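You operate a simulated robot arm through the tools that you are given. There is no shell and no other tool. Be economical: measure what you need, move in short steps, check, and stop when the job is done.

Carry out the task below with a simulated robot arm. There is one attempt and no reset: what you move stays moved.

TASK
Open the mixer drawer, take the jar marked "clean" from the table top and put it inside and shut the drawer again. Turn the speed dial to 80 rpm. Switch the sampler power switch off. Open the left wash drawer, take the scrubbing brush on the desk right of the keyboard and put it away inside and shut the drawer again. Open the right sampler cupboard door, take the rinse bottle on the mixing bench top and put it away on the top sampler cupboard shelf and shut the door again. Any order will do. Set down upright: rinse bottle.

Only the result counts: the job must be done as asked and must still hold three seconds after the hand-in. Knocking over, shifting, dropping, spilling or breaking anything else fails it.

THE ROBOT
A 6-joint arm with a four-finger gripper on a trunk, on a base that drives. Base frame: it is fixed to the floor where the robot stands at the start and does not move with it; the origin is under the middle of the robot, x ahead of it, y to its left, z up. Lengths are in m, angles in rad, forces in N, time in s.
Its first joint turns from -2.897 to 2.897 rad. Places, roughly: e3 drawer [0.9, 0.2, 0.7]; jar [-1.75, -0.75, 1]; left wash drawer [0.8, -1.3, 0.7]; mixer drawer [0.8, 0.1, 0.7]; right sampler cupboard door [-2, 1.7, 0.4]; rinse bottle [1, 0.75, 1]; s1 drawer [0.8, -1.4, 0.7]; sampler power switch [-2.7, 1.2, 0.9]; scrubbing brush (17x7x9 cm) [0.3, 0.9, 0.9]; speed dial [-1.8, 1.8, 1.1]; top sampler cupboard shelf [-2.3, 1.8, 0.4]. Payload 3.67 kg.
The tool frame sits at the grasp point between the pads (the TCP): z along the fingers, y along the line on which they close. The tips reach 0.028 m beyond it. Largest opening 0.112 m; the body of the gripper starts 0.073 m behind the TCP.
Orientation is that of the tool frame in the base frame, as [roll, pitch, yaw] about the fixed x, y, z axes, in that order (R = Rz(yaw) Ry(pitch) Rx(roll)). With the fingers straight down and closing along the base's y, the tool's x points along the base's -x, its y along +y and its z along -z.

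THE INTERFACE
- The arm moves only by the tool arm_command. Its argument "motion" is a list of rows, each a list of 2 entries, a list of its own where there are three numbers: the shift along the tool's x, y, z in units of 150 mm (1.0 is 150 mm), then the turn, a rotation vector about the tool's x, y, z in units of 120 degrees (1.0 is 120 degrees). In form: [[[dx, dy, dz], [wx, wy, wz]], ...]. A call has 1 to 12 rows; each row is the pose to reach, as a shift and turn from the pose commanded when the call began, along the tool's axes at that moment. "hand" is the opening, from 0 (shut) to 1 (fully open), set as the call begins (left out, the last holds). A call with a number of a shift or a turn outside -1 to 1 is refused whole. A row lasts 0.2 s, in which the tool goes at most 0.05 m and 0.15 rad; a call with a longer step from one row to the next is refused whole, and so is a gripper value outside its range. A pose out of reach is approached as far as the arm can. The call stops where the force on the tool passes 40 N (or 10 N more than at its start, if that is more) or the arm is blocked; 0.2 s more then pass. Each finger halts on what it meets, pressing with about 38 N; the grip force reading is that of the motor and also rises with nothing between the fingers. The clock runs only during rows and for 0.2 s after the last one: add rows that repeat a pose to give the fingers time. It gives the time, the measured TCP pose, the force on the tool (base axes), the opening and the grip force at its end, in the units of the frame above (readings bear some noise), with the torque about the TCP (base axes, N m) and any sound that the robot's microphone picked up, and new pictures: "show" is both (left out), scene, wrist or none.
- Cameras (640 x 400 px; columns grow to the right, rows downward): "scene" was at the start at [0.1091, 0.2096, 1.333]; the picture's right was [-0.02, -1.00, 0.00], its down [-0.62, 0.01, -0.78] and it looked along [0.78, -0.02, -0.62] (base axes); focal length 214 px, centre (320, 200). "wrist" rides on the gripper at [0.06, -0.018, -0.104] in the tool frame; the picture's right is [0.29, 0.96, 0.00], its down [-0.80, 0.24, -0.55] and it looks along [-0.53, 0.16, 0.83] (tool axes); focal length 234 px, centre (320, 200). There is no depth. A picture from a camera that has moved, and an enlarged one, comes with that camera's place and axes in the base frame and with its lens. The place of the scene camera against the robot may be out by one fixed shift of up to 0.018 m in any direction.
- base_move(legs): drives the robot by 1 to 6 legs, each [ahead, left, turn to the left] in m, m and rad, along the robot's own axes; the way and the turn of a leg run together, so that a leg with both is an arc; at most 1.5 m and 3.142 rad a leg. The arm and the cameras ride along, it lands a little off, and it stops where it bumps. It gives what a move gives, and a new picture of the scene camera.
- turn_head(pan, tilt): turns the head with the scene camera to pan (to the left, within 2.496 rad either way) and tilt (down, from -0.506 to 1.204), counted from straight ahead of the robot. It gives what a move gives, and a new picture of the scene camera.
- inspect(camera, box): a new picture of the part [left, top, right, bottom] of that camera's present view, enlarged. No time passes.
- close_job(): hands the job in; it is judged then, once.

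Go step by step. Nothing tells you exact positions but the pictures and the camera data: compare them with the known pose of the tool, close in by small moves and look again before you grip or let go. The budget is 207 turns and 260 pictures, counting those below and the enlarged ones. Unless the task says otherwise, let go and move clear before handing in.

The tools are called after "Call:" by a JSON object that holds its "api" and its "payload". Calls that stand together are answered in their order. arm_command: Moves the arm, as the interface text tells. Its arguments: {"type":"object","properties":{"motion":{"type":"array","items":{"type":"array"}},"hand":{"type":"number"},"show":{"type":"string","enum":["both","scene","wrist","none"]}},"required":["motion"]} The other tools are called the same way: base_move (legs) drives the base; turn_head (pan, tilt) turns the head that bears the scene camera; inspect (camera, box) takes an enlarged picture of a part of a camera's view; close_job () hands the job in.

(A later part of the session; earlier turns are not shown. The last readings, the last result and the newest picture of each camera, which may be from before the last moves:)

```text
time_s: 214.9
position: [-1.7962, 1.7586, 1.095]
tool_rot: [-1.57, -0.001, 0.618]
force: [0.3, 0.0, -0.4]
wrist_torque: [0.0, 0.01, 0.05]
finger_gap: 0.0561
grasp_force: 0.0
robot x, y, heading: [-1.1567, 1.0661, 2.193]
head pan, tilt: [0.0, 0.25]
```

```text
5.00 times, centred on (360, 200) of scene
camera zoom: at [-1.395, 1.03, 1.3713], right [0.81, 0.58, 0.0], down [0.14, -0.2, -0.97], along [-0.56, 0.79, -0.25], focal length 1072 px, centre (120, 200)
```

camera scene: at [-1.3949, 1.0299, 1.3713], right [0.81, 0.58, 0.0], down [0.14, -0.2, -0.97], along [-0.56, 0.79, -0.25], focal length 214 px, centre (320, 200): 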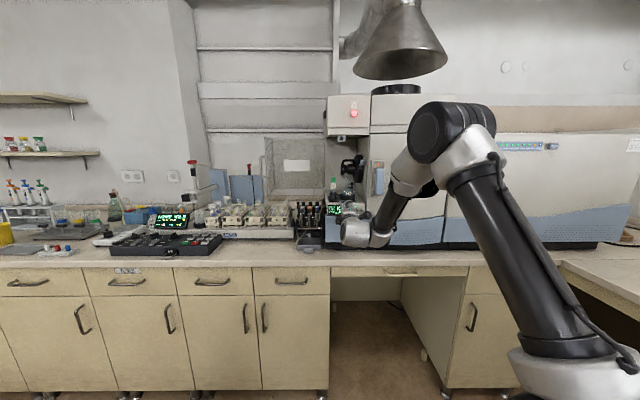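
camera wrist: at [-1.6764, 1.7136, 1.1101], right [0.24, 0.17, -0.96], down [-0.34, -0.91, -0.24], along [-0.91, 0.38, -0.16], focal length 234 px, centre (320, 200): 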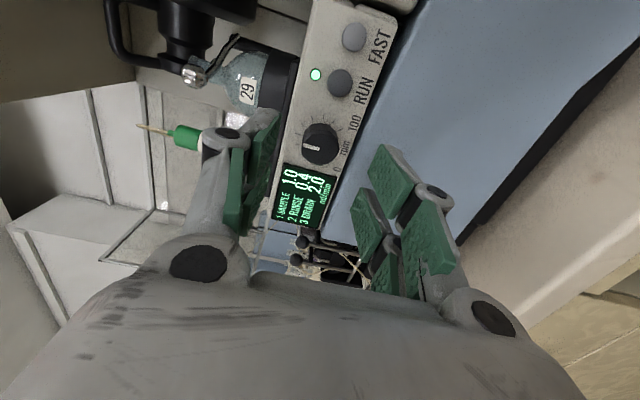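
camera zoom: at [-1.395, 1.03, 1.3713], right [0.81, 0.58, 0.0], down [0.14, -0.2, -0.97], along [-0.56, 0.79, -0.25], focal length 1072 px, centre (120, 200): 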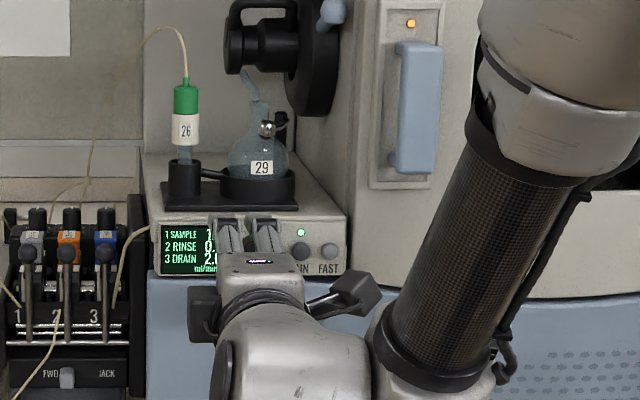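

Clear of the tray. I narrow the fingers to 4 cm and shift the base right ~1.5 cm to line up with the knob.

Call:
{"api": "base_move", "payload": {"legs": [[0, -0.016, 0.003]]}}

Call:
{"api": "arm_command", "payload": {"motion": [[[0, 0.02, 0], [0, 0, 0]], [[0, 0.02, 0], [0, 0, 0]]], "hand": 0.36, "show": "none"}}

Call:
{"api": "inspect", "payload": {"camera": "wrist", "box": [160, 60, 480, 260]}}

```text
time_s: 215.7
position: [-1.7872, 1.7668, 1.0941]
tool_rot: [-1.571, -0.001, 0.62]
force: [0.2, 0.5, -0.1]
wrist_torque: [-0.02, -0.01, -0.01]
finger_gap: 0.0558
grasp_force: 0.0
robot x, y, heading: [-1.145, 1.0731, 2.191]
head pan, tilt: [0.0, 0.25]
camera scene: at [-1.3823, 1.0383, 1.3713], right [0.81, 0.58, 0.0], down [0.14, -0.2, -0.97], along [-0.57, 0.79, -0.25], focal length 214 px, centre (320, 200)
```

scene: 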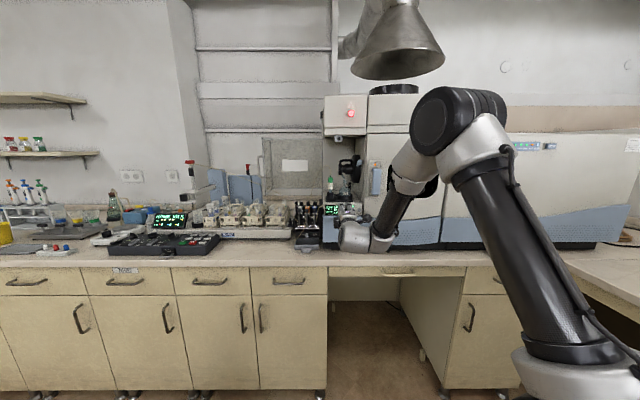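

```text
time_s: 216.2
position: [-1.7855, 1.7661, 1.0901]
tool_rot: [-1.571, 0.0, 0.621]
force: [-0.4, 0.7, 0.1]
wrist_torque: [-0.03, 0.03, 0.03]
finger_gap: 0.0402
grasp_force: 0.1
robot x, y, heading: [-1.1446, 1.0762, 2.199]
head pan, tilt: [0.0, 0.25]
```

```text
2.00 times, centred on (320, 160) of wrist
camera zoom: at [-1.6782, 1.716, 1.1093], right [0.23, 0.17, -0.96], down [-0.32, -0.91, -0.24], along [-0.92, 0.37, -0.16], focal length 468 px, centre (320, 280)
```

zoom: 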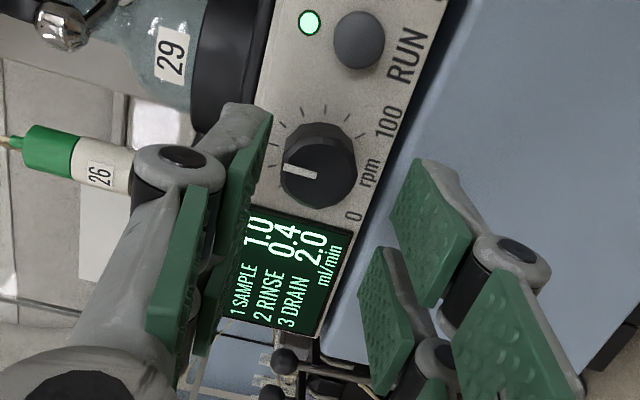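

Aligned within ~3 mm. I advance with the base 4.5 cm.

Call:
{"api": "base_move", "payload": {"legs": [[0.045, -0.003, 0]]}}

Call:
{"api": "inspect", "payload": {"camera": "wrist", "box": [160, 60, 480, 260]}}

```text
time_s: 217.2
position: [-1.8043, 1.7932, 1.0934]
tool_rot: [-1.567, 0.002, 0.624]
force: [10.4, -7.8, 4.6]
wrist_torque: [0.2, 0.38, 0.21]
finger_gap: 0.0444
grasp_force: 3.2
robot x, y, heading: [-1.1621, 1.1054, 2.195]
head pan, tilt: [0.0, 0.25]
stopped in leg 1: the force on the tool passed its limit at 97 N (the readings are from after the stop); the commanded pose is now the measured one
camera scene: at [-1.4002, 1.0676, 1.3714], right [0.81, 0.58, 0.0], down [0.14, -0.2, -0.97], along [-0.57, 0.79, -0.25], focal length 214 px, centre (320, 200)
```

scene: 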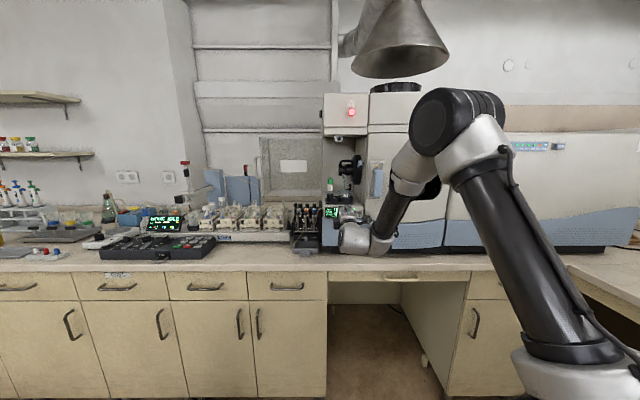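

```text
2.00 times, centred on (320, 160) of wrist
camera zoom: at [-1.6955, 1.744, 1.1101], right [0.23, 0.17, -0.96], down [-0.32, -0.91, -0.24], along [-0.92, 0.37, -0.16], focal length 468 px, centre (320, 280)
```

zoom: 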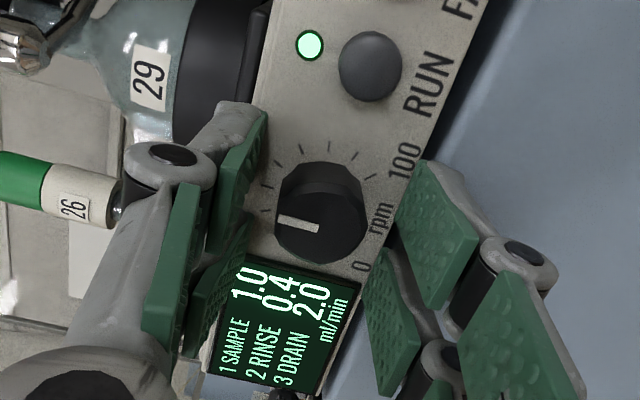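

The tips touch the panel face and flank the knob. I back 3 mm, shift right 4 mm, then close gently on the knob.

Call:
{"api": "arm_command", "payload": {"motion": [[[0, 0.005, -0.025], [0, 0, 0]], [[0.03, 0.005, -0.025], [0, 0, 0]], [[0.03, 0.005, -0.025], [0, 0, 0]]], "show": "none"}}

Call:
{"api": "arm_command", "payload": {"motion": [[[0, 0, 0], [0, 0, 0]], [[0, 0, 0], [0, 0, 0]], [[0, 0, 0], [0, 0, 0]]], "hand": 0.0, "show": "none"}}

Call:
{"api": "inspect", "payload": {"camera": "wrist", "box": [160, 60, 480, 260]}}

```text
time_s: 218.0
position: [-1.7989, 1.795, 1.0898]
tool_rot: [-1.569, 0.0, 0.624]
force: [-0.4, 1.3, 0.0]
wrist_torque: [0.01, 0.0, -0.05]
finger_gap: 0.0402
grasp_force: 0.0
robot x, y, heading: [-1.1669, 1.103, 2.192]
head pan, tilt: [0.0, 0.25]
```

```text
time_s: 218.8
position: [-1.7998, 1.7948, 1.0924]
tool_rot: [-1.563, -0.002, 0.625]
force: [-11.2, 3.8, 22.5]
wrist_torque: [0.5, 0.35, 0.42]
finger_gap: 0.0234
grasp_force: 44.6
robot x, y, heading: [-1.1639, 1.1055, 2.194]
head pan, tilt: [0.0, 0.25]
```

```text
2.00 times, centred on (320, 160) of wrist
camera zoom: at [-1.6911, 1.7444, 1.1105], right [0.23, 0.17, -0.96], down [-0.32, -0.91, -0.24], along [-0.92, 0.37, -0.15], focal length 468 px, centre (320, 280)
```

zoom: 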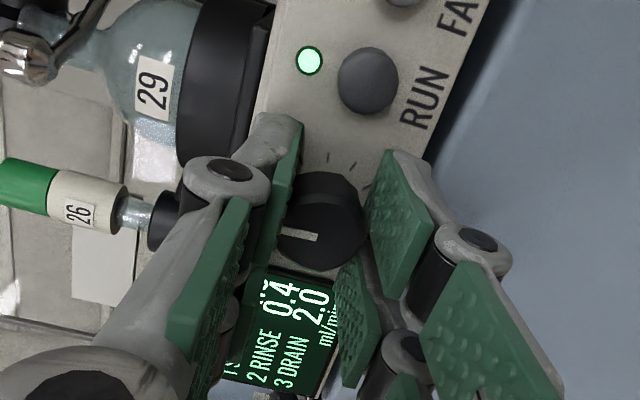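

Gripped the knob. I relieve the vertical load and turn clockwise in small steps by 81°.

Call:
{"api": "arm_command", "payload": {"motion": [[[0, -0.014, 0], [0, 0, 0]], [[0, -0.014, 0], [0, 0, 0.06]], [[0, -0.014, 0], [0, 0, 0.12]], [[0, -0.014, 0], [0, 0, 0.18]], [[0, -0.014, 0], [0, 0, 0.24]], [[0, -0.014, 0], [0, 0, 0.3]], [[0, -0.014, 0], [0, 0, 0.3]]], "show": "wrist"}}

```text
time_s: 220.4
position: [-1.8003, 1.7935, 1.0939]
tool_rot: [-1.567, 0.63, 0.628]
force: [-26.0, 14.0, 18.7]
wrist_torque: [0.28, 0.19, -0.09]
finger_gap: 0.0235
grasp_force: 45.2
robot x, y, heading: [-1.1631, 1.1046, 2.194]
head pan, tilt: [0.0, 0.25]
camera wrist: at [-1.692, 1.7439, 1.0722], right [-0.27, -0.19, -0.94], down [-0.31, -0.91, 0.27], along [-0.91, 0.37, 0.19], focal length 234 px, centre (320, 200)
```

wrist: 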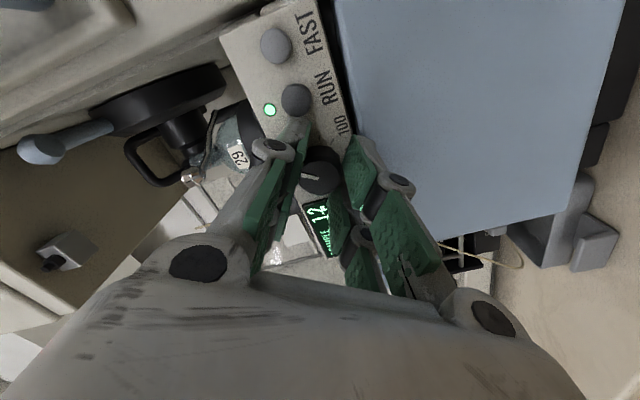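

The display follows the dial; I read it.

Call:
{"api": "inspect", "payload": {"camera": "wrist", "box": [240, 80, 400, 260]}}

Call:
{"api": "inspect", "payload": {"camera": "scene", "box": [320, 195, 370, 225]}}

```text
2.22 times, centred on (320, 170) of wrist
camera zoom: at [-1.692, 1.7439, 1.0722], right [-0.27, -0.19, -0.94], down [-0.31, -0.91, 0.27], along [-0.91, 0.37, 0.19], focal length 520 px, centre (320, 267)
```

zoom: 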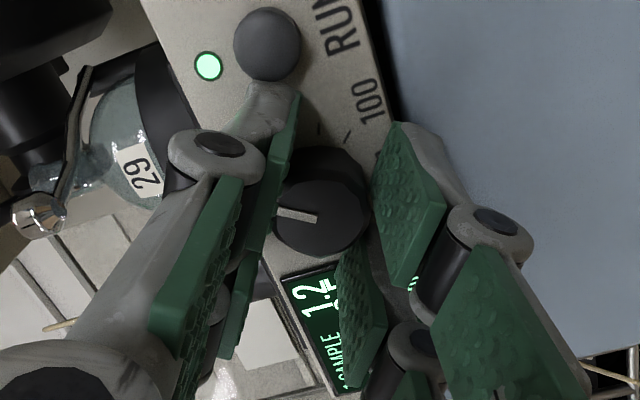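

```text
12.80 times, centred on (345, 210) of scene
camera zoom: at [-1.4016, 1.0683, 1.3712], right [0.81, 0.58, 0.0], down [0.14, -0.2, -0.97], along [-0.57, 0.79, -0.25], focal length 2745 px, centre (0, 72)
```

zoom: 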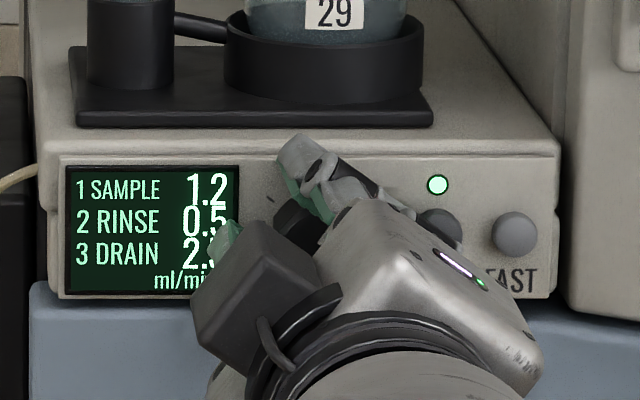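

Display gives about 62 rpm now (drain 2.5, sample 1.2). I ease the side load and turn another ~48°.

Call:
{"api": "arm_command", "payload": {"motion": [[[-0.013, -0.004, 0.015], [0, 0, 0]], [[-0.013, -0.004, 0.015], [0, 0, 0.06]], [[-0.013, -0.004, 0.015], [0, 0, 0.12]], [[-0.013, -0.004, 0.015], [0, 0, 0.18]], [[-0.013, -0.004, 0.015], [0, 0, 0.24]], [[-0.013, -0.004, 0.015], [0, 0, 0.3]], [[-0.013, -0.004, 0.015], [0, 0, 0.36]], [[-0.013, -0.004, 0.015], [0, 0, 0.39]], [[-0.013, -0.004, 0.015], [0, 0, 0.39]]], "show": "none"}}

Call:
{"api": "inspect", "payload": {"camera": "scene", "box": [320, 195, 370, 225]}}

Call:
{"api": "inspect", "payload": {"camera": "wrist", "box": [240, 80, 400, 260]}}

```text
time_s: 222.2
position: [-1.8, 1.7941, 1.0922]
tool_rot: [-1.577, 1.437, 0.619]
force: [12.5, -12.1, 4.4]
wrist_torque: [-0.05, 0.03, -0.16]
finger_gap: 0.0236
grasp_force: 44.8
robot x, y, heading: [-1.1639, 1.1021, 2.197]
head pan, tilt: [0.0, 0.25]
heard: click
stopped in row 9: the force on the tool passed its limit at 47 N (the readings are from after the stop); the commanded pose is now the measured one
```

```text
12.80 times, centred on (345, 210) of scene
camera zoom: at [-1.3999, 1.0673, 1.3714], right [0.81, 0.58, 0.0], down [0.14, -0.2, -0.97], along [-0.57, 0.79, -0.25], focal length 2745 px, centre (0, 72)
```

zoom: 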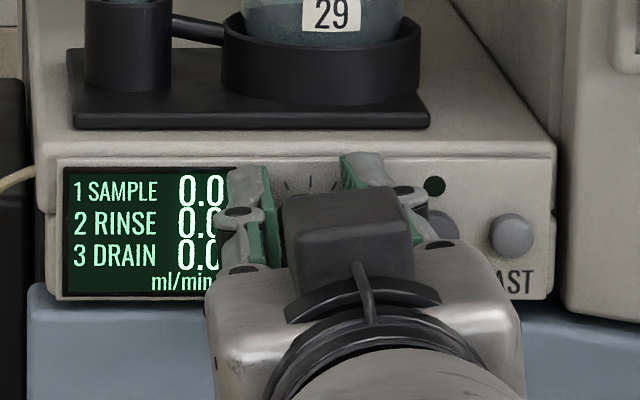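

```text
2.22 times, centred on (320, 170) of wrist
camera zoom: at [-1.719, 1.7244, 1.0364], right [-0.74, -0.53, -0.41], down [0.05, -0.65, 0.76], along [-0.67, 0.54, 0.5], focal length 520 px, centre (320, 267)
```

zoom: 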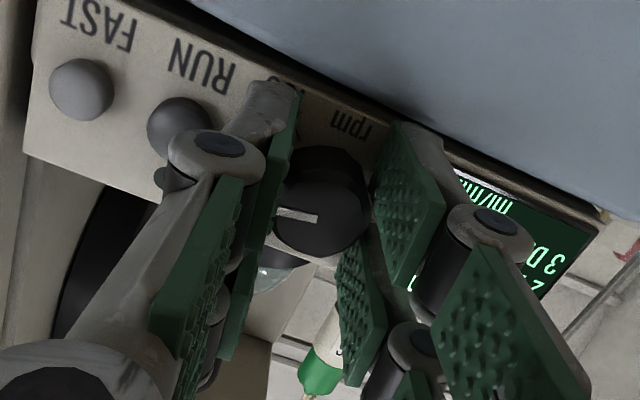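

I bumped the RUN button (its light went off). I release the knob with minimal opening and retract, then I'll look.

Call:
{"api": "arm_command", "payload": {"motion": [[[0, 0, 0], [0, 0, 0]], [[0, 0, -0.05], [0, 0, 0]], [[0, 0, -0.15], [0, 0, 0]], [[0, 0, -0.3], [0, 0, 0]], [[0, 0, -0.4], [0, 0, 0]]], "hand": 0.27, "show": "none"}}

Call:
{"api": "inspect", "payload": {"camera": "wrist", "box": [200, 60, 440, 240]}}

Call:
{"api": "inspect", "payload": {"camera": "scene", "box": [320, 195, 370, 225]}}

```text
time_s: 223.4
position: [-1.7664, 1.7458, 1.0906]
tool_rot: [-1.59, 1.438, 0.606]
force: [0.7, -0.5, -0.7]
wrist_torque: [0.04, 0.01, -0.02]
finger_gap: 0.0299
grasp_force: 0.1
robot x, y, heading: [-1.1637, 1.1071, 2.2]
head pan, tilt: [0.0, 0.25]
```

```text
2.22 times, centred on (320, 150) of wrist
camera zoom: at [-1.6861, 1.6758, 1.0342], right [-0.74, -0.53, -0.41], down [0.04, -0.65, 0.76], along [-0.67, 0.54, 0.5], focal length 520 px, centre (320, 311)
```

zoom: 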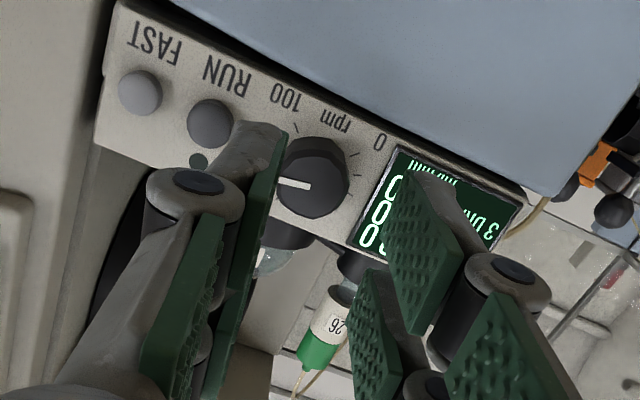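

```text
12.80 times, centred on (345, 210) of scene
camera zoom: at [-1.4008, 1.0681, 1.3713], right [0.81, 0.58, 0.0], down [0.14, -0.2, -0.97], along [-0.57, 0.79, -0.25], focal length 2745 px, centre (0, 72)
```

zoom: 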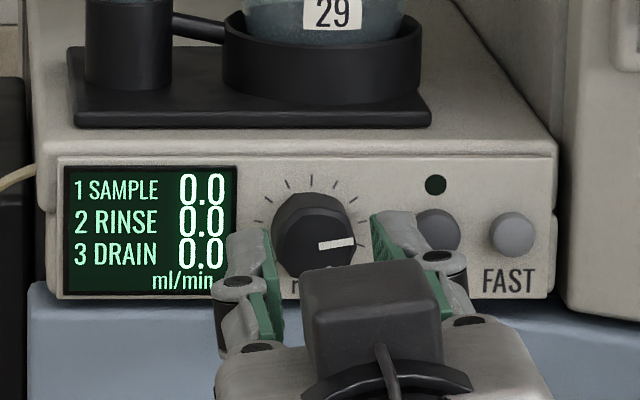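

The pointer looks right at the 80 tick. Now I close the fingers and shift right with the base to press RUN back on.

Call:
{"api": "arm_command", "payload": {"motion": [[[0, 0, -0.1], [0, 0, 0]], [[0, 0, -0.1], [0, 0, 0]]], "hand": 0, "show": "none"}}

Call:
{"api": "base_move", "payload": {"legs": [[0, -0.044, 0]]}}

Call:
{"api": "inspect", "payload": {"camera": "wrist", "box": [200, 60, 440, 240]}}

```text
time_s: 224.0
position: [-1.7572, 1.7351, 1.0914]
tool_rot: [-1.592, 1.438, 0.604]
force: [-0.6, 0.3, 0.2]
wrist_torque: [-0.04, -0.01, -0.02]
finger_gap: 0.0
grasp_force: 35.5
robot x, y, heading: [-1.1664, 1.1056, 2.199]
head pan, tilt: [0.0, 0.25]
```

```text
time_s: 224.9
position: [-1.7213, 1.7612, 1.0919]
tool_rot: [-1.592, 1.438, 0.603]
force: [0.3, -0.5, -0.9]
wrist_torque: [0.0, 0.01, 0.01]
finger_gap: 0.0001
grasp_force: 36.0
robot x, y, heading: [-1.1279, 1.1315, 2.192]
head pan, tilt: [0.0, 0.25]
camera scene: at [-1.3644, 1.0941, 1.3713], right [0.81, 0.58, 0.0], down [0.14, -0.2, -0.97], along [-0.57, 0.79, -0.25], focal length 214 px, centre (320, 200)
```

scene: 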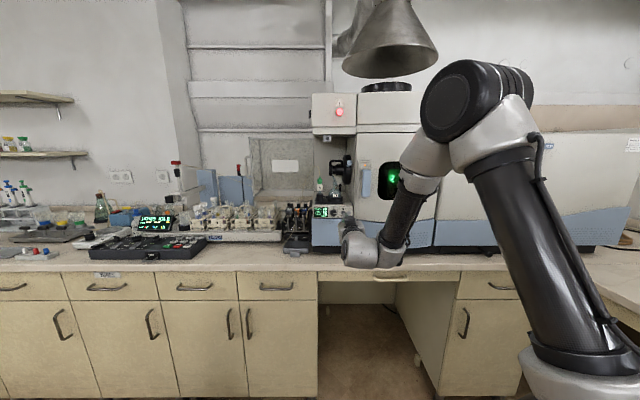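

```text
2.22 times, centred on (320, 150) of wrist
camera zoom: at [-1.6407, 1.6907, 1.0354], right [-0.74, -0.53, -0.41], down [0.04, -0.65, 0.76], along [-0.67, 0.54, 0.5], focal length 520 px, centre (320, 311)
```

zoom: 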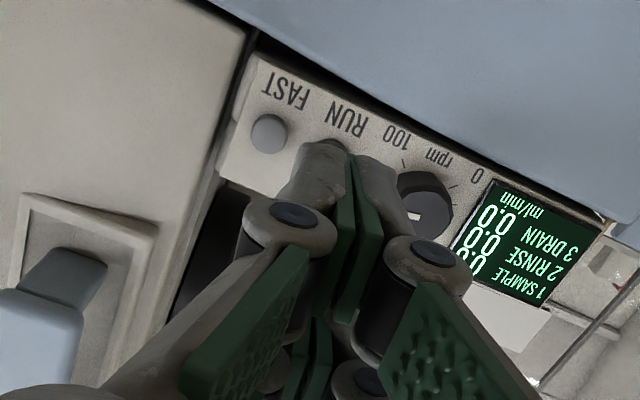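

Tips are in front of RUN. I advance slowly until it clicks.

Call:
{"api": "arm_command", "payload": {"motion": [[[0, 0.02, 0.15], [0, 0, 0]], [[0, 0.02, 0.3], [0, 0, 0]], [[0, 0.02, 0.38], [0, 0, 0]], [[0, 0.02, 0.42], [0, 0, 0]], [[0, 0.02, 0.46], [0, 0, 0]], [[0, 0.02, 0.5], [0, 0, 0]], [[0, 0.02, 0.54], [0, 0, 0]], [[0, 0.02, 0.58], [0, 0, 0]]], "show": "none"}}

Call:
{"api": "inspect", "payload": {"camera": "scene", "box": [305, 195, 355, 225]}}

```text
time_s: 226.5
position: [-1.7691, 1.8213, 1.0919]
tool_rot: [-1.578, 1.439, 0.619]
force: [21.0, -17.9, 8.7]
wrist_torque: [0.17, 0.13, -0.08]
finger_gap: 0.006
grasp_force: 35.6
robot x, y, heading: [-1.1257, 1.1291, 2.197]
head pan, tilt: [0.0, 0.25]
heard: click
stopped in row 8: the force on the tool passed its limit at 50 N (the readings are from after the stop); the commanded pose is now the measured one
```

```text
12.80 times, centred on (330, 210) of scene
camera zoom: at [-1.3628, 1.0926, 1.3715], right [0.81, 0.58, 0.0], down [0.14, -0.2, -0.97], along [-0.57, 0.79, -0.25], focal length 2745 px, centre (192, 72)
```

zoom: 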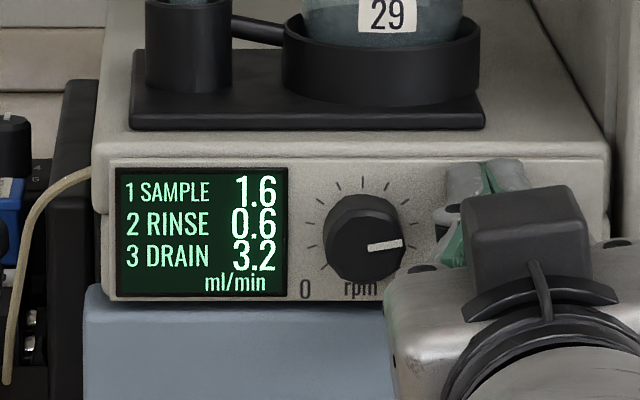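

RUN is back on and the flows read 1.6 / 0.6 / 3.2, i.e. 80 rpm. I retract and verify.

Call:
{"api": "arm_command", "payload": {"motion": [[[0, 0, -0.1], [0, 0, 0]], [[0, 0, -0.3], [0, 0, 0]], [[0, 0, -0.6], [0, 0, 0]], [[0, 0, -0.6], [0, 0, 0]]], "show": "none"}}

Call:
{"api": "base_move", "payload": {"legs": [[-0.15, 0, 0]]}}

Call:
{"api": "inspect", "payload": {"camera": "scene", "box": [305, 190, 365, 226]}}

```text
time_s: 227.5
position: [-1.7165, 1.7483, 1.0895]
tool_rot: [-1.6, 1.436, 0.597]
force: [0.7, 0.3, 0.6]
wrist_torque: [0.02, 0.02, 0.02]
finger_gap: 0.0
grasp_force: 35.7
robot x, y, heading: [-1.1259, 1.1322, 2.195]
head pan, tilt: [0.0, 0.25]
```

```text
time_s: 228.9
position: [-1.6259, 1.6257, 1.0904]
tool_rot: [-1.599, 1.438, 0.596]
force: [-0.9, 0.0, -0.3]
wrist_torque: [-0.01, -0.01, 0.01]
finger_gap: 0.0
grasp_force: 36.0
robot x, y, heading: [-1.037, 1.0032, 2.194]
head pan, tilt: [0.0, 0.25]
camera scene: at [-1.2745, 0.9694, 1.3713], right [0.81, 0.58, 0.0], down [0.14, -0.2, -0.97], along [-0.56, 0.79, -0.25], focal length 214 px, centre (320, 200)
```

scene: 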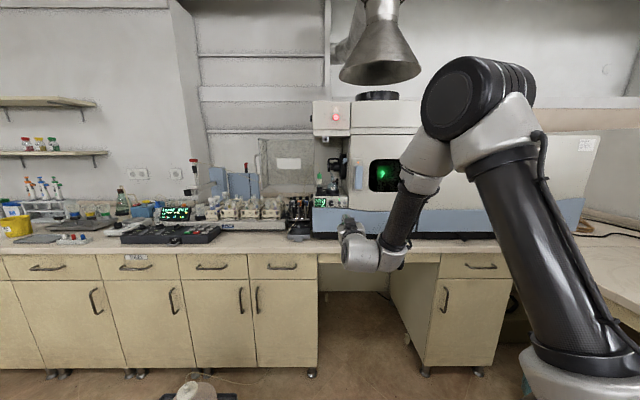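

```text
10.67 times, centred on (335, 208) of scene
camera zoom: at [-1.2745, 0.9694, 1.3713], right [0.81, 0.58, 0.0], down [0.14, -0.2, -0.97], along [-0.56, 0.79, -0.25], focal length 2288 px, centre (160, 115)
```

zoom: 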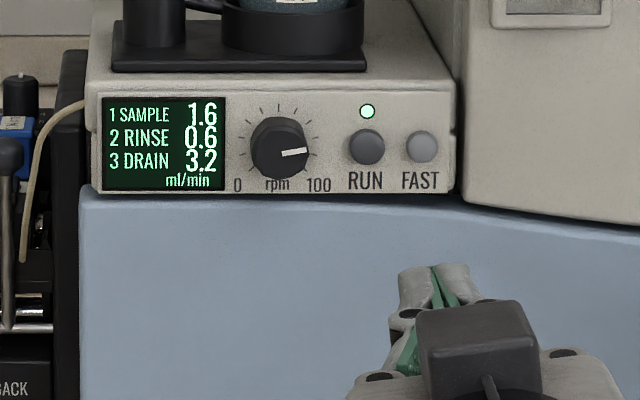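

Dial done with RUN restored. Next the sampler power switch; I look at the controller panel.

Call:
{"api": "inspect", "payload": {"camera": "scene", "box": [100, 195, 300, 260]}}

Call:
{"api": "inspect", "payload": {"camera": "scene", "box": [115, 215, 175, 250]}}

```text
3.20 times, centred on (200, 228) of scene
camera zoom: at [-1.2745, 0.9694, 1.3713], right [0.81, 0.58, 0.0], down [0.14, -0.2, -0.97], along [-0.56, 0.79, -0.25], focal length 686 px, centre (704, 112)
```

zoom: 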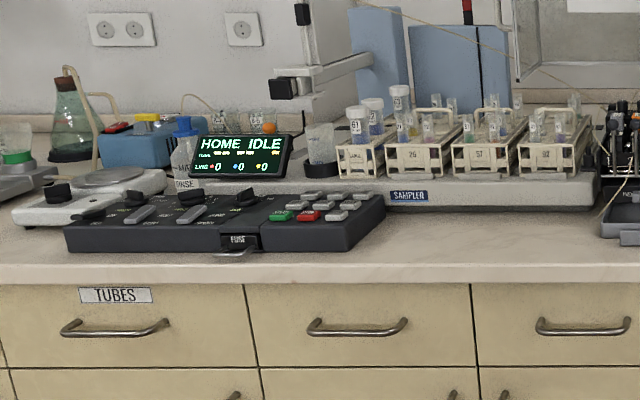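

```text
10.67 times, centred on (145, 232) of scene
camera zoom: at [-1.2745, 0.9694, 1.3713], right [0.81, 0.58, 0.0], down [0.14, -0.2, -0.97], along [-0.56, 0.79, -0.25], focal length 2288 px, centre (2187, -147)
```

zoom: 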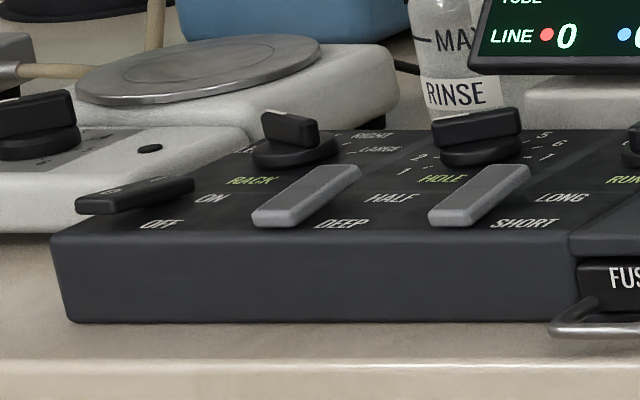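

The power switch is the black lever marked ON/OFF at the controller's left end. I unroll the wrist, pitch the tool down, then drive left behind the stool.

Call:
{"api": "arm_command", "payload": {"motion": [[[0, 0, 0], [0, 0, -0.069]], [[0, 0, 0], [0, 0, -0.138]], [[0, 0, 0], [0, 0, -0.207]], [[0, 0, 0], [0, 0, -0.276]], [[0, 0, 0], [0, 0, -0.345]], [[0, 0, 0], [0, 0, -0.414]], [[0, 0, 0], [0, 0, -0.483]], [[0, 0, 0], [0, 0, -0.552]], [[0, 0, 0], [0, 0, -0.62]], [[0, 0, 0], [0, 0, -0.686]]], "show": "none"}}

Call:
{"api": "arm_command", "payload": {"motion": [[[0, 0, 0], [-0.068, 0, 0]], [[0, 0, 0], [-0.136, 0, 0]], [[0, 0, 0], [-0.204, 0, 0]], [[0, 0, 0], [-0.272, 0, 0]], [[0, 0, 0], [-0.34, 0, 0]], [[0, 0, 0], [-0.41, 0, 0]], [[0, 0, 0], [-0.48, 0, 0]], [[0, 0, 0], [-0.55, 0, 0]], [[0, 0, 0], [-0.62, 0, 0]], [[0, 0, 0], [-0.69, 0, 0]], [[0, 0, 0], [-0.75, 0, 0]]], "show": "none"}}

Call:
{"api": "base_move", "payload": {"legs": [[0.15, 0, 0], [0, 1.25, 0]]}}

```text
time_s: 231.1
position: [-1.6252, 1.6242, 1.0904]
tool_rot: [-1.575, -0.003, 0.625]
force: [-0.7, -0.6, 0.1]
wrist_torque: [0.02, 0.0, -0.03]
finger_gap: 0.0001
grasp_force: 36.3
robot x, y, heading: [-1.0418, 1.0052, 2.191]
head pan, tilt: [0.0, 0.25]
```

```text
time_s: 233.5
position: [-1.625, 1.625, 1.0906]
tool_rot: [3.136, 0.0, 0.626]
force: [0.1, -0.5, 0.4]
wrist_torque: [-0.01, 0.05, 0.0]
finger_gap: 0.0
grasp_force: 35.9
robot x, y, heading: [-1.0327, 1.0026, 2.194]
head pan, tilt: [0.0, 0.25]
```

```text
time_s: 240.8
position: [-2.7295, 1.0168, 1.0891]
tool_rot: [3.137, 0.0, 0.623]
force: [0.2, 0.0, 0.3]
wrist_torque: [0.0, -0.02, 0.02]
finger_gap: 0.0
grasp_force: 35.8
robot x, y, heading: [-2.143, 0.3964, 2.193]
head pan, tilt: [0.0, 0.25]
camera scene: at [-2.3808, 0.3605, 1.3713], right [0.81, 0.58, 0.0], down [0.14, -0.2, -0.97], along [-0.56, 0.79, -0.25], focal length 214 px, centre (320, 200)
```

scene: 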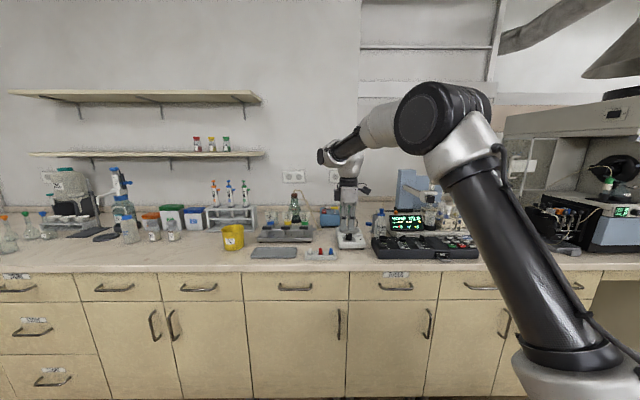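

Good position. I move the tool over the controller's left end and view it from above.

Call:
{"api": "arm_command", "payload": {"motion": [[[0.2, -0.13, 0], [0, 0, 0]], [[0.4, -0.26, 0], [0, 0, 0]], [[0.6, -0.4, 0], [0, 0, 0]], [[0.77, -0.53, 0], [0, 0, 0]], [[0.77, -0.53, 0], [0, 0, 0]]]}}

Call:
{"api": "inspect", "payload": {"camera": "wrist", "box": [200, 40, 440, 200]}}

Call:
{"api": "inspect", "payload": {"camera": "scene", "box": [360, 215, 440, 265]}}

```text
time_s: 242.0
position: [-2.6821, 1.1515, 1.0915]
tool_rot: [3.139, -0.002, 0.624]
force: [0.1, -0.6, 0.6]
wrist_torque: [0.02, -0.02, 0.01]
finger_gap: 0.0001
grasp_force: 35.6
robot x, y, heading: [-2.1416, 0.4001, 2.188]
head pan, tilt: [0.0, 0.25]
camera scene: at [-2.3808, 0.3605, 1.3713], right [0.81, 0.58, 0.0], down [0.14, -0.2, -0.97], along [-0.56, 0.79, -0.25], focal length 214 px, centre (320, 200)
camera wrist: at [-2.6444, 1.2006, 1.1952], right [0.79, -0.61, 0.0], down [-0.51, -0.66, 0.56], along [-0.34, -0.44, -0.83], focal length 234 px, centre (320, 200)
```

scene: 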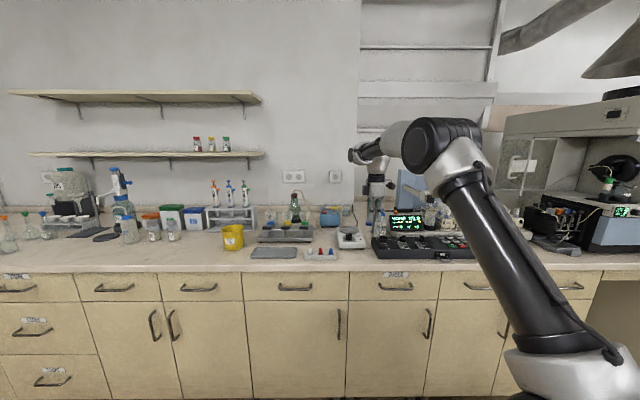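
wrist: 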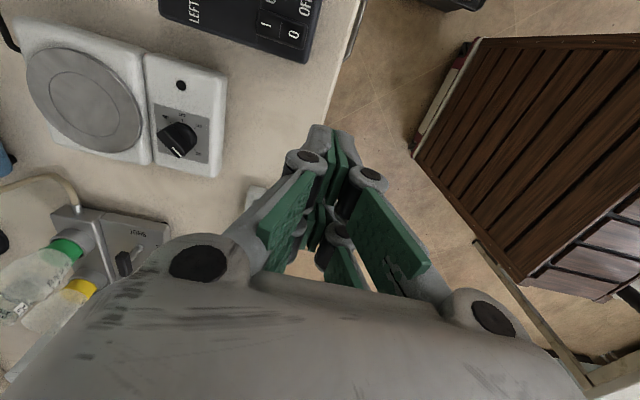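

```text
2.50 times, centred on (320, 120) of wrist
camera zoom: at [-2.6444, 1.2006, 1.1952], right [0.79, -0.61, 0.0], down [-0.51, -0.66, 0.56], along [-0.34, -0.44, -0.83], focal length 585 px, centre (320, 400)
```

zoom: 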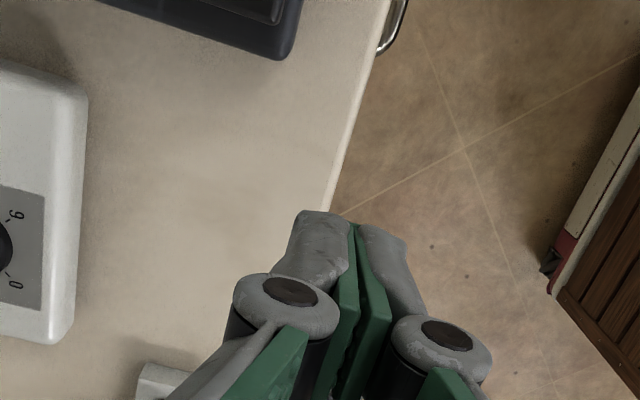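

```text
8.00 times, centred on (400, 240) of scene
camera zoom: at [-2.3808, 0.3605, 1.3713], right [0.81, 0.58, 0.0], down [0.14, -0.2, -0.97], along [-0.56, 0.79, -0.25], focal length 1716 px, centre (-320, -120)
```

zoom: 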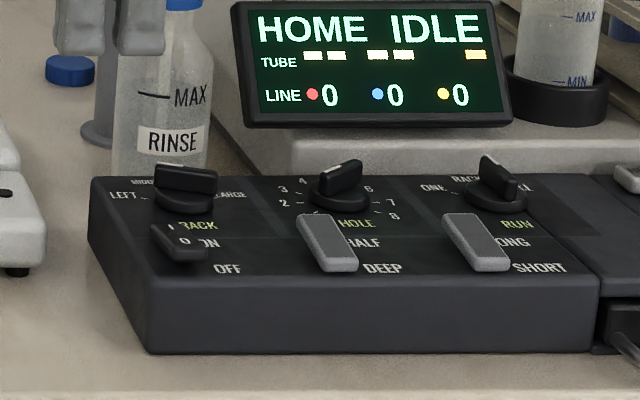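

The switch is a rocker with | (back) and 0 (front). I move above the 0 half and check again.

Call:
{"api": "arm_command", "payload": {"motion": [[[0.2, -0.13, 0], [0, 0, 0]], [[0.393, -0.26, 0], [0, 0, 0]], [[0.393, -0.26, 0.2], [0, 0, 0]], [[0.393, -0.26, 0.3], [0, 0, 0]], [[0.393, -0.26, 0.3], [0, 0, 0]]], "show": "wrist"}}

Call:
{"api": "inspect", "payload": {"camera": "scene", "box": [360, 195, 440, 265]}}

```text
time_s: 243.2
position: [-2.659, 1.2144, 1.0438]
tool_rot: [3.136, -0.002, 0.623]
force: [-0.9, -0.1, 1.0]
wrist_torque: [-0.03, -0.04, 0.0]
finger_gap: 0.0001
grasp_force: 35.6
robot x, y, heading: [-2.1444, 0.394, 2.194]
head pan, tilt: [0.0, 0.25]
camera wrist: at [-2.622, 1.2637, 1.1478], right [0.79, -0.61, 0.0], down [-0.51, -0.66, 0.56], along [-0.34, -0.44, -0.83], focal length 234 px, centre (320, 200)
```

wrist: 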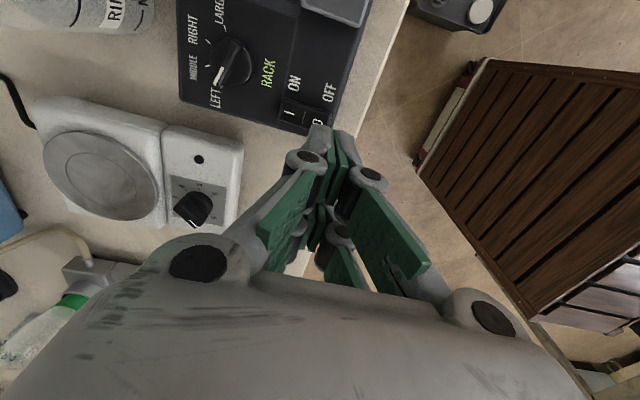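

```text
5.71 times, centred on (400, 230) of scene
camera zoom: at [-2.3808, 0.3606, 1.3713], right [0.81, 0.58, 0.0], down [0.14, -0.2, -0.97], along [-0.56, 0.79, -0.25], focal length 1226 px, centre (-137, 29)
```

zoom: 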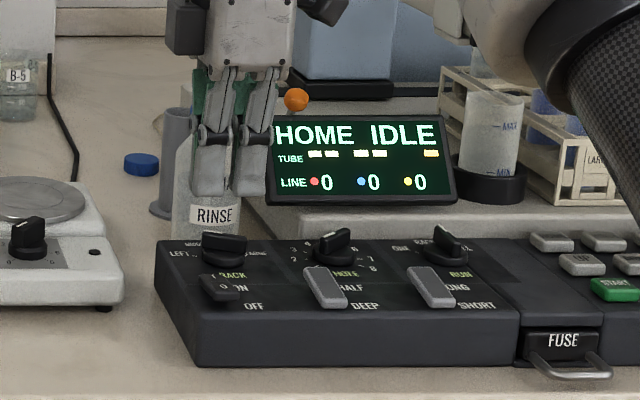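

The 0 half is ~9 mm right and a few mm ahead of the tool axis. I correct and press down slowly.

Call:
{"api": "arm_command", "payload": {"motion": [[[0.055, -0.02, 0.1], [0, 0, 0]], [[0.055, -0.02, 0.25], [0, 0, 0]], [[0.055, -0.02, 0.3], [0, 0, 0]], [[0.055, -0.02, 0.34], [0, 0, 0]], [[0.055, -0.02, 0.34], [0, 0, 0]]], "show": "wrist"}}

Call:
{"api": "inspect", "payload": {"camera": "scene", "box": [360, 205, 430, 260]}}

Call:
{"api": "inspect", "payload": {"camera": "wrist", "box": [240, 60, 400, 180]}}

```text
time_s: 244.4
position: [-2.6507, 1.2218, 0.9932]
tool_rot: [3.138, -0.001, 0.624]
force: [0.6, 0.3, -0.6]
wrist_torque: [0.01, 0.02, -0.03]
finger_gap: 0.0
grasp_force: 35.7
robot x, y, heading: [-2.1454, 0.4006, 2.191]
head pan, tilt: [0.0, 0.25]
camera wrist: at [-2.6136, 1.2714, 1.0971], right [0.79, -0.61, 0.0], down [-0.51, -0.66, 0.56], along [-0.34, -0.44, -0.83], focal length 234 px, centre (320, 200)
```

wrist: 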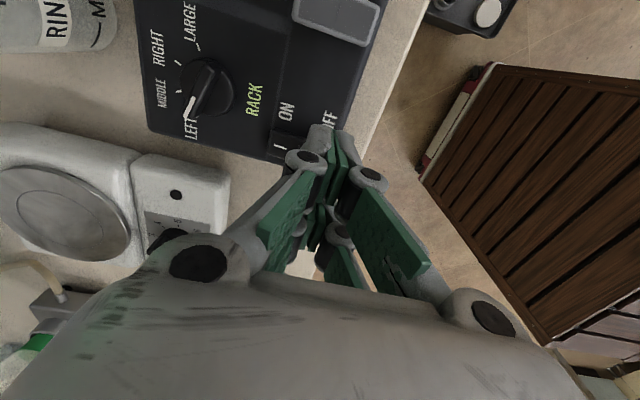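

```text
7.27 times, centred on (395, 232) of scene
camera zoom: at [-2.3808, 0.3606, 1.3713], right [0.81, 0.58, 0.0], down [0.14, -0.2, -0.97], along [-0.56, 0.79, -0.25], focal length 1560 px, centre (-226, -36)
```

zoom: 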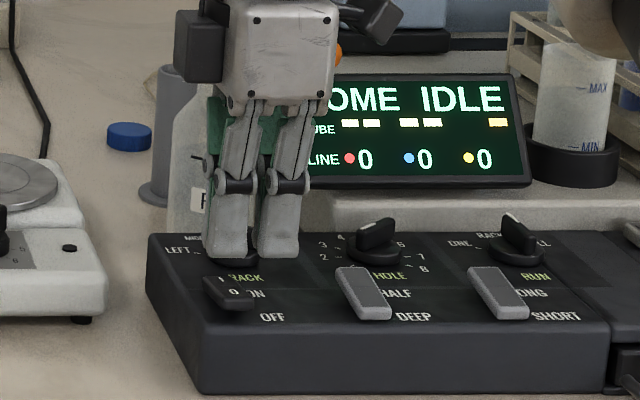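

```text
3.33 times, centred on (320, 120) of wrist
camera zoom: at [-2.6136, 1.2714, 1.0971], right [0.79, -0.61, 0.0], down [-0.51, -0.66, 0.56], along [-0.34, -0.44, -0.83], focal length 781 px, centre (320, 467)
```

zoom: 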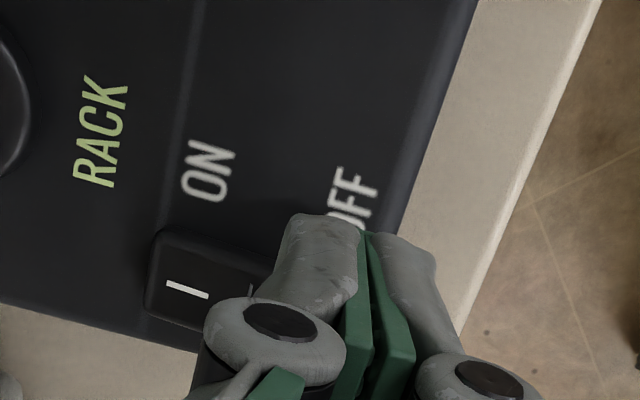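

Nearly over the 0 half. I shift 4 mm left and press down in small steps.

Call:
{"api": "arm_command", "payload": {"motion": [[[-0.025, 0.01, 0.03], [0, 0, 0]], [[-0.025, 0.01, 0.06], [0, 0, 0]], [[-0.025, 0.01, 0.09], [0, 0, 0]], [[-0.025, 0.01, 0.12], [0, 0, 0]], [[-0.025, 0.01, 0.15], [0, 0, 0]], [[-0.025, 0.01, 0.18], [0, 0, 0]], [[-0.025, 0.01, 0.21], [0, 0, 0]]], "show": "none"}}

Call:
{"api": "inspect", "payload": {"camera": "scene", "box": [360, 205, 430, 260]}}

```text
time_s: 246.0
position: [-2.6538, 1.2182, 0.963]
tool_rot: [3.14, 0.0, 0.623]
force: [1.4, 1.2, 5.9]
wrist_torque: [0.03, 0.01, -0.03]
finger_gap: 0.0
grasp_force: 35.4
robot x, y, heading: [-2.1431, 0.3944, 2.19]
head pan, tilt: [0.0, 0.25]
```

```text
7.27 times, centred on (395, 232) of scene
camera zoom: at [-2.3806, 0.3604, 1.3713], right [0.81, 0.58, 0.0], down [0.14, -0.2, -0.97], along [-0.56, 0.79, -0.25], focal length 1560 px, centre (-226, -36)
```

zoom: 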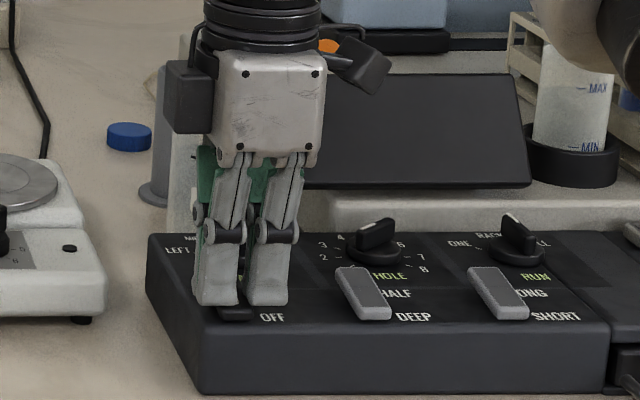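

The sampler display went dark: power is off. I lift and verify it stays off.

Call:
{"api": "arm_command", "payload": {"motion": [[[0, 0, 0.03], [0, 0, 0]], [[0, 0, 0], [0, 0, 0]], [[0, 0, -0.3], [0, 0, 0]], [[0, 0, -0.6], [0, 0, 0]], [[0, 0, -0.9], [0, 0, 0]]], "show": "none"}}

Call:
{"api": "inspect", "payload": {"camera": "scene", "box": [360, 205, 430, 260]}}

```text
time_s: 247.2
position: [-2.6526, 1.218, 1.0944]
tool_rot: [3.138, 0.001, 0.622]
force: [-0.6, 0.2, 0.4]
wrist_torque: [-0.03, 0.0, 0.01]
finger_gap: 0.0002
grasp_force: 35.8
robot x, y, heading: [-2.1437, 0.3974, 2.194]
head pan, tilt: [0.0, 0.25]
```

```text
7.27 times, centred on (395, 232) of scene
camera zoom: at [-2.381, 0.3608, 1.3713], right [0.81, 0.58, 0.0], down [0.14, -0.2, -0.97], along [-0.56, 0.79, -0.25], focal length 1560 px, centre (-226, -36)
```

zoom: 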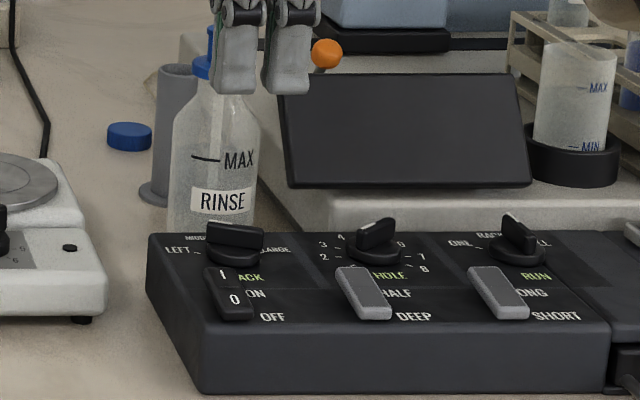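

Power switch is at 0. Next the cupboard door: I retract the arm over the counter edge and drive right.

Call:
{"api": "arm_command", "payload": {"motion": [[[0, 0.3, 0], [0, 0, 0]], [[0, 0.6, 0], [0, 0, 0]], [[0, 0.9, 0], [0, 0, 0]], [[0, 1.0, 0], [0, 0, 0]]], "show": "none"}}

Call:
{"api": "arm_command", "payload": {"motion": [[[0, 0.3, 0], [0, 0, 0]], [[0, 0.6, 0], [0, 0, 0]], [[-0.2, 0.6, 0], [0, 0, 0]], [[-0.4, 0.6, 0], [0, 0, 0]]], "show": "none"}}

Call:
{"api": "base_move", "payload": {"legs": [[0, -0.8, 0]]}}

```text
time_s: 248.2
position: [-2.5637, 1.0972, 1.0943]
tool_rot: [3.139, 0.0, 0.622]
force: [-0.3, -0.8, -0.2]
wrist_torque: [-0.03, -0.02, 0.01]
finger_gap: 0.0
grasp_force: 35.0
robot x, y, heading: [-2.1416, 0.3913, 2.193]
head pan, tilt: [0.0, 0.25]
```

```text
time_s: 249.2
position: [-2.5616, 0.9891, 1.0964]
tool_rot: [3.138, 0.0, 0.621]
force: [-0.6, 0.7, -0.1]
wrist_torque: [-0.01, 0.03, 0.01]
finger_gap: 0.0
grasp_force: 35.6
robot x, y, heading: [-2.1415, 0.3989, 2.192]
head pan, tilt: [0.0, 0.25]
```

```text
time_s: 253.4
position: [-1.916, 1.4458, 1.0975]
tool_rot: [3.139, 0.0, 0.61]
force: [-0.7, 0.6, 0.2]
wrist_torque: [0.0, 0.01, -0.03]
finger_gap: 0.0001
grasp_force: 35.4
robot x, y, heading: [-1.5022, 0.8512, 2.181]
head pan, tilt: [0.0, 0.25]
camera scene: at [-1.7402, 0.8156, 1.3713], right [0.82, 0.57, 0.0], down [0.14, -0.2, -0.97], along [-0.55, 0.79, -0.25], focal length 214 px, centre (320, 200)
```

scene: 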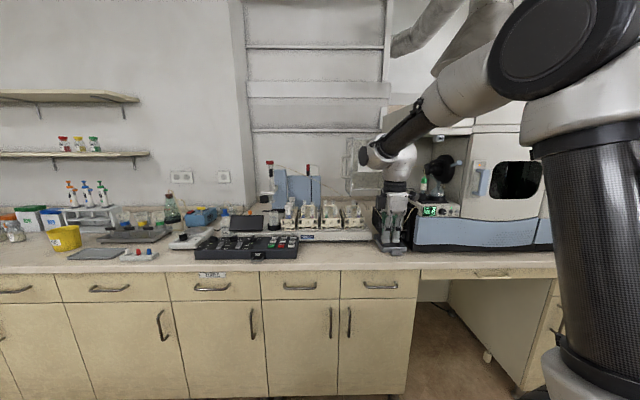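

I back up, then bring the tool to horizontal.

Call:
{"api": "base_move", "payload": {"legs": [[-0.3, 0, 0.015]]}}

Call:
{"api": "arm_command", "payload": {"motion": [[[0, -0.1, 0.05], [0.068, 0, 0]], [[0, -0.2, 0.1], [0.136, 0, 0]], [[0, -0.3, 0.15], [0.204, 0, 0]], [[0, -0.4, 0.2], [0.272, 0, 0]], [[0, -0.5, 0.3], [0.34, 0, 0]], [[0, -0.6, 0.4], [0.41, 0, 0]], [[0, -0.7, 0.5], [0.48, 0, 0]], [[0, -0.7, 0.6], [0.55, 0, 0]], [[0, -0.7, 0.7], [0.62, 0, 0]], [[0, -0.7, 0.8], [0.69, 0, 0]], [[0, -0.7, 0.9], [0.75, 0, 0]]], "show": "none"}}

Call:
{"api": "arm_command", "payload": {"motion": [[[0, 0, 0], [0, 0, 0.068]], [[0, 0, 0], [0, 0, 0.136]], [[0, 0, 0], [0, 0, 0.204]], [[0, 0, 0], [0, 0, 0.272]], [[0, 0, 0], [0, 0, 0.34]], [[0, 0, 0], [0, 0, 0.41]], [[0, 0, 0], [0, 0, 0.48]], [[0, 0, 0], [0, 0, 0.55]], [[0, 0, 0], [0, 0, 0.62]], [[0, 0, 0], [0, 0, 0.69]], [[0, 0, 0], [0, 0, 0.75]]], "hand": 0.6, "show": "scene"}}

```text
time_s: 255.5
position: [-1.75, 1.1878, 1.0955]
tool_rot: [3.14, -0.001, 0.631]
force: [-0.6, 0.3, -0.1]
wrist_torque: [0.01, 0.0, 0.02]
finger_gap: 0.0002
grasp_force: 35.9
robot x, y, heading: [-1.3253, 0.5968, 2.199]
head pan, tilt: [0.0, 0.25]
camera scene: at [-1.5618, 0.5611, 1.3713], right [0.81, 0.59, 0.0], down [0.15, -0.2, -0.97], along [-0.57, 0.78, -0.25], focal length 214 px, centre (320, 200)
```

scene: 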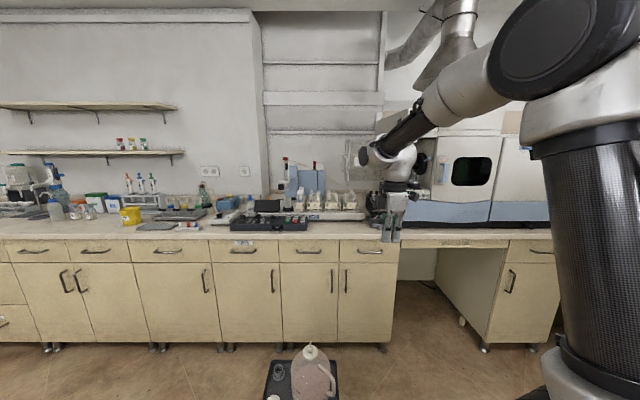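

```text
time_s: 257.9
position: [-1.8524, 1.2277, 0.9619]
tool_rot: [-1.571, 0.0, 0.588]
force: [0.6, -0.2, 0.3]
wrist_torque: [-0.03, -0.03, 0.02]
finger_gap: 0.0
grasp_force: 35.2
out of reach, approached as far as the arm can: row 5, 6, 7, 8, 9, 10, 11
robot x, y, heading: [-1.3252, 0.602, 2.203]
head pan, tilt: [0.0, 0.25]
```

```text
time_s: 260.3
position: [-1.8662, 1.2177, 0.9665]
tool_rot: [-1.615, 1.431, 0.574]
force: [-0.1, 0.9, 0.6]
wrist_torque: [-0.02, -0.03, 0.01]
finger_gap: 0.0671
grasp_force: 0.0
out of reach, approached as far as the arm can: row 1, 2, 3, 4, 5, 6, 7, 8, 9, 10, 11
robot x, y, heading: [-1.3217, 0.5998, 2.195]
head pan, tilt: [0.0, 0.25]
camera scene: at [-1.5619, 0.5611, 1.3713], right [0.81, 0.59, 0.0], down [0.15, -0.2, -0.97], along [-0.57, 0.78, -0.25], focal length 214 px, centre (320, 200)
```

scene: 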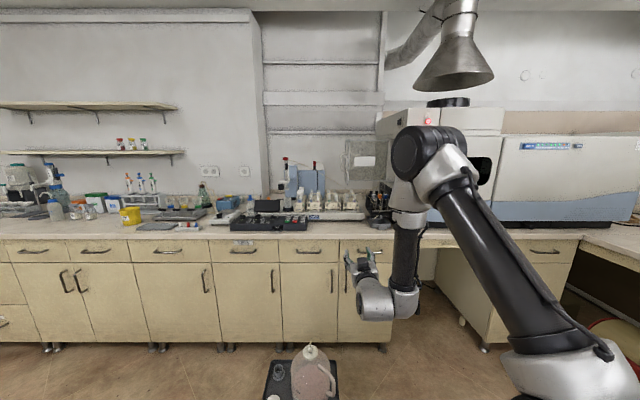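

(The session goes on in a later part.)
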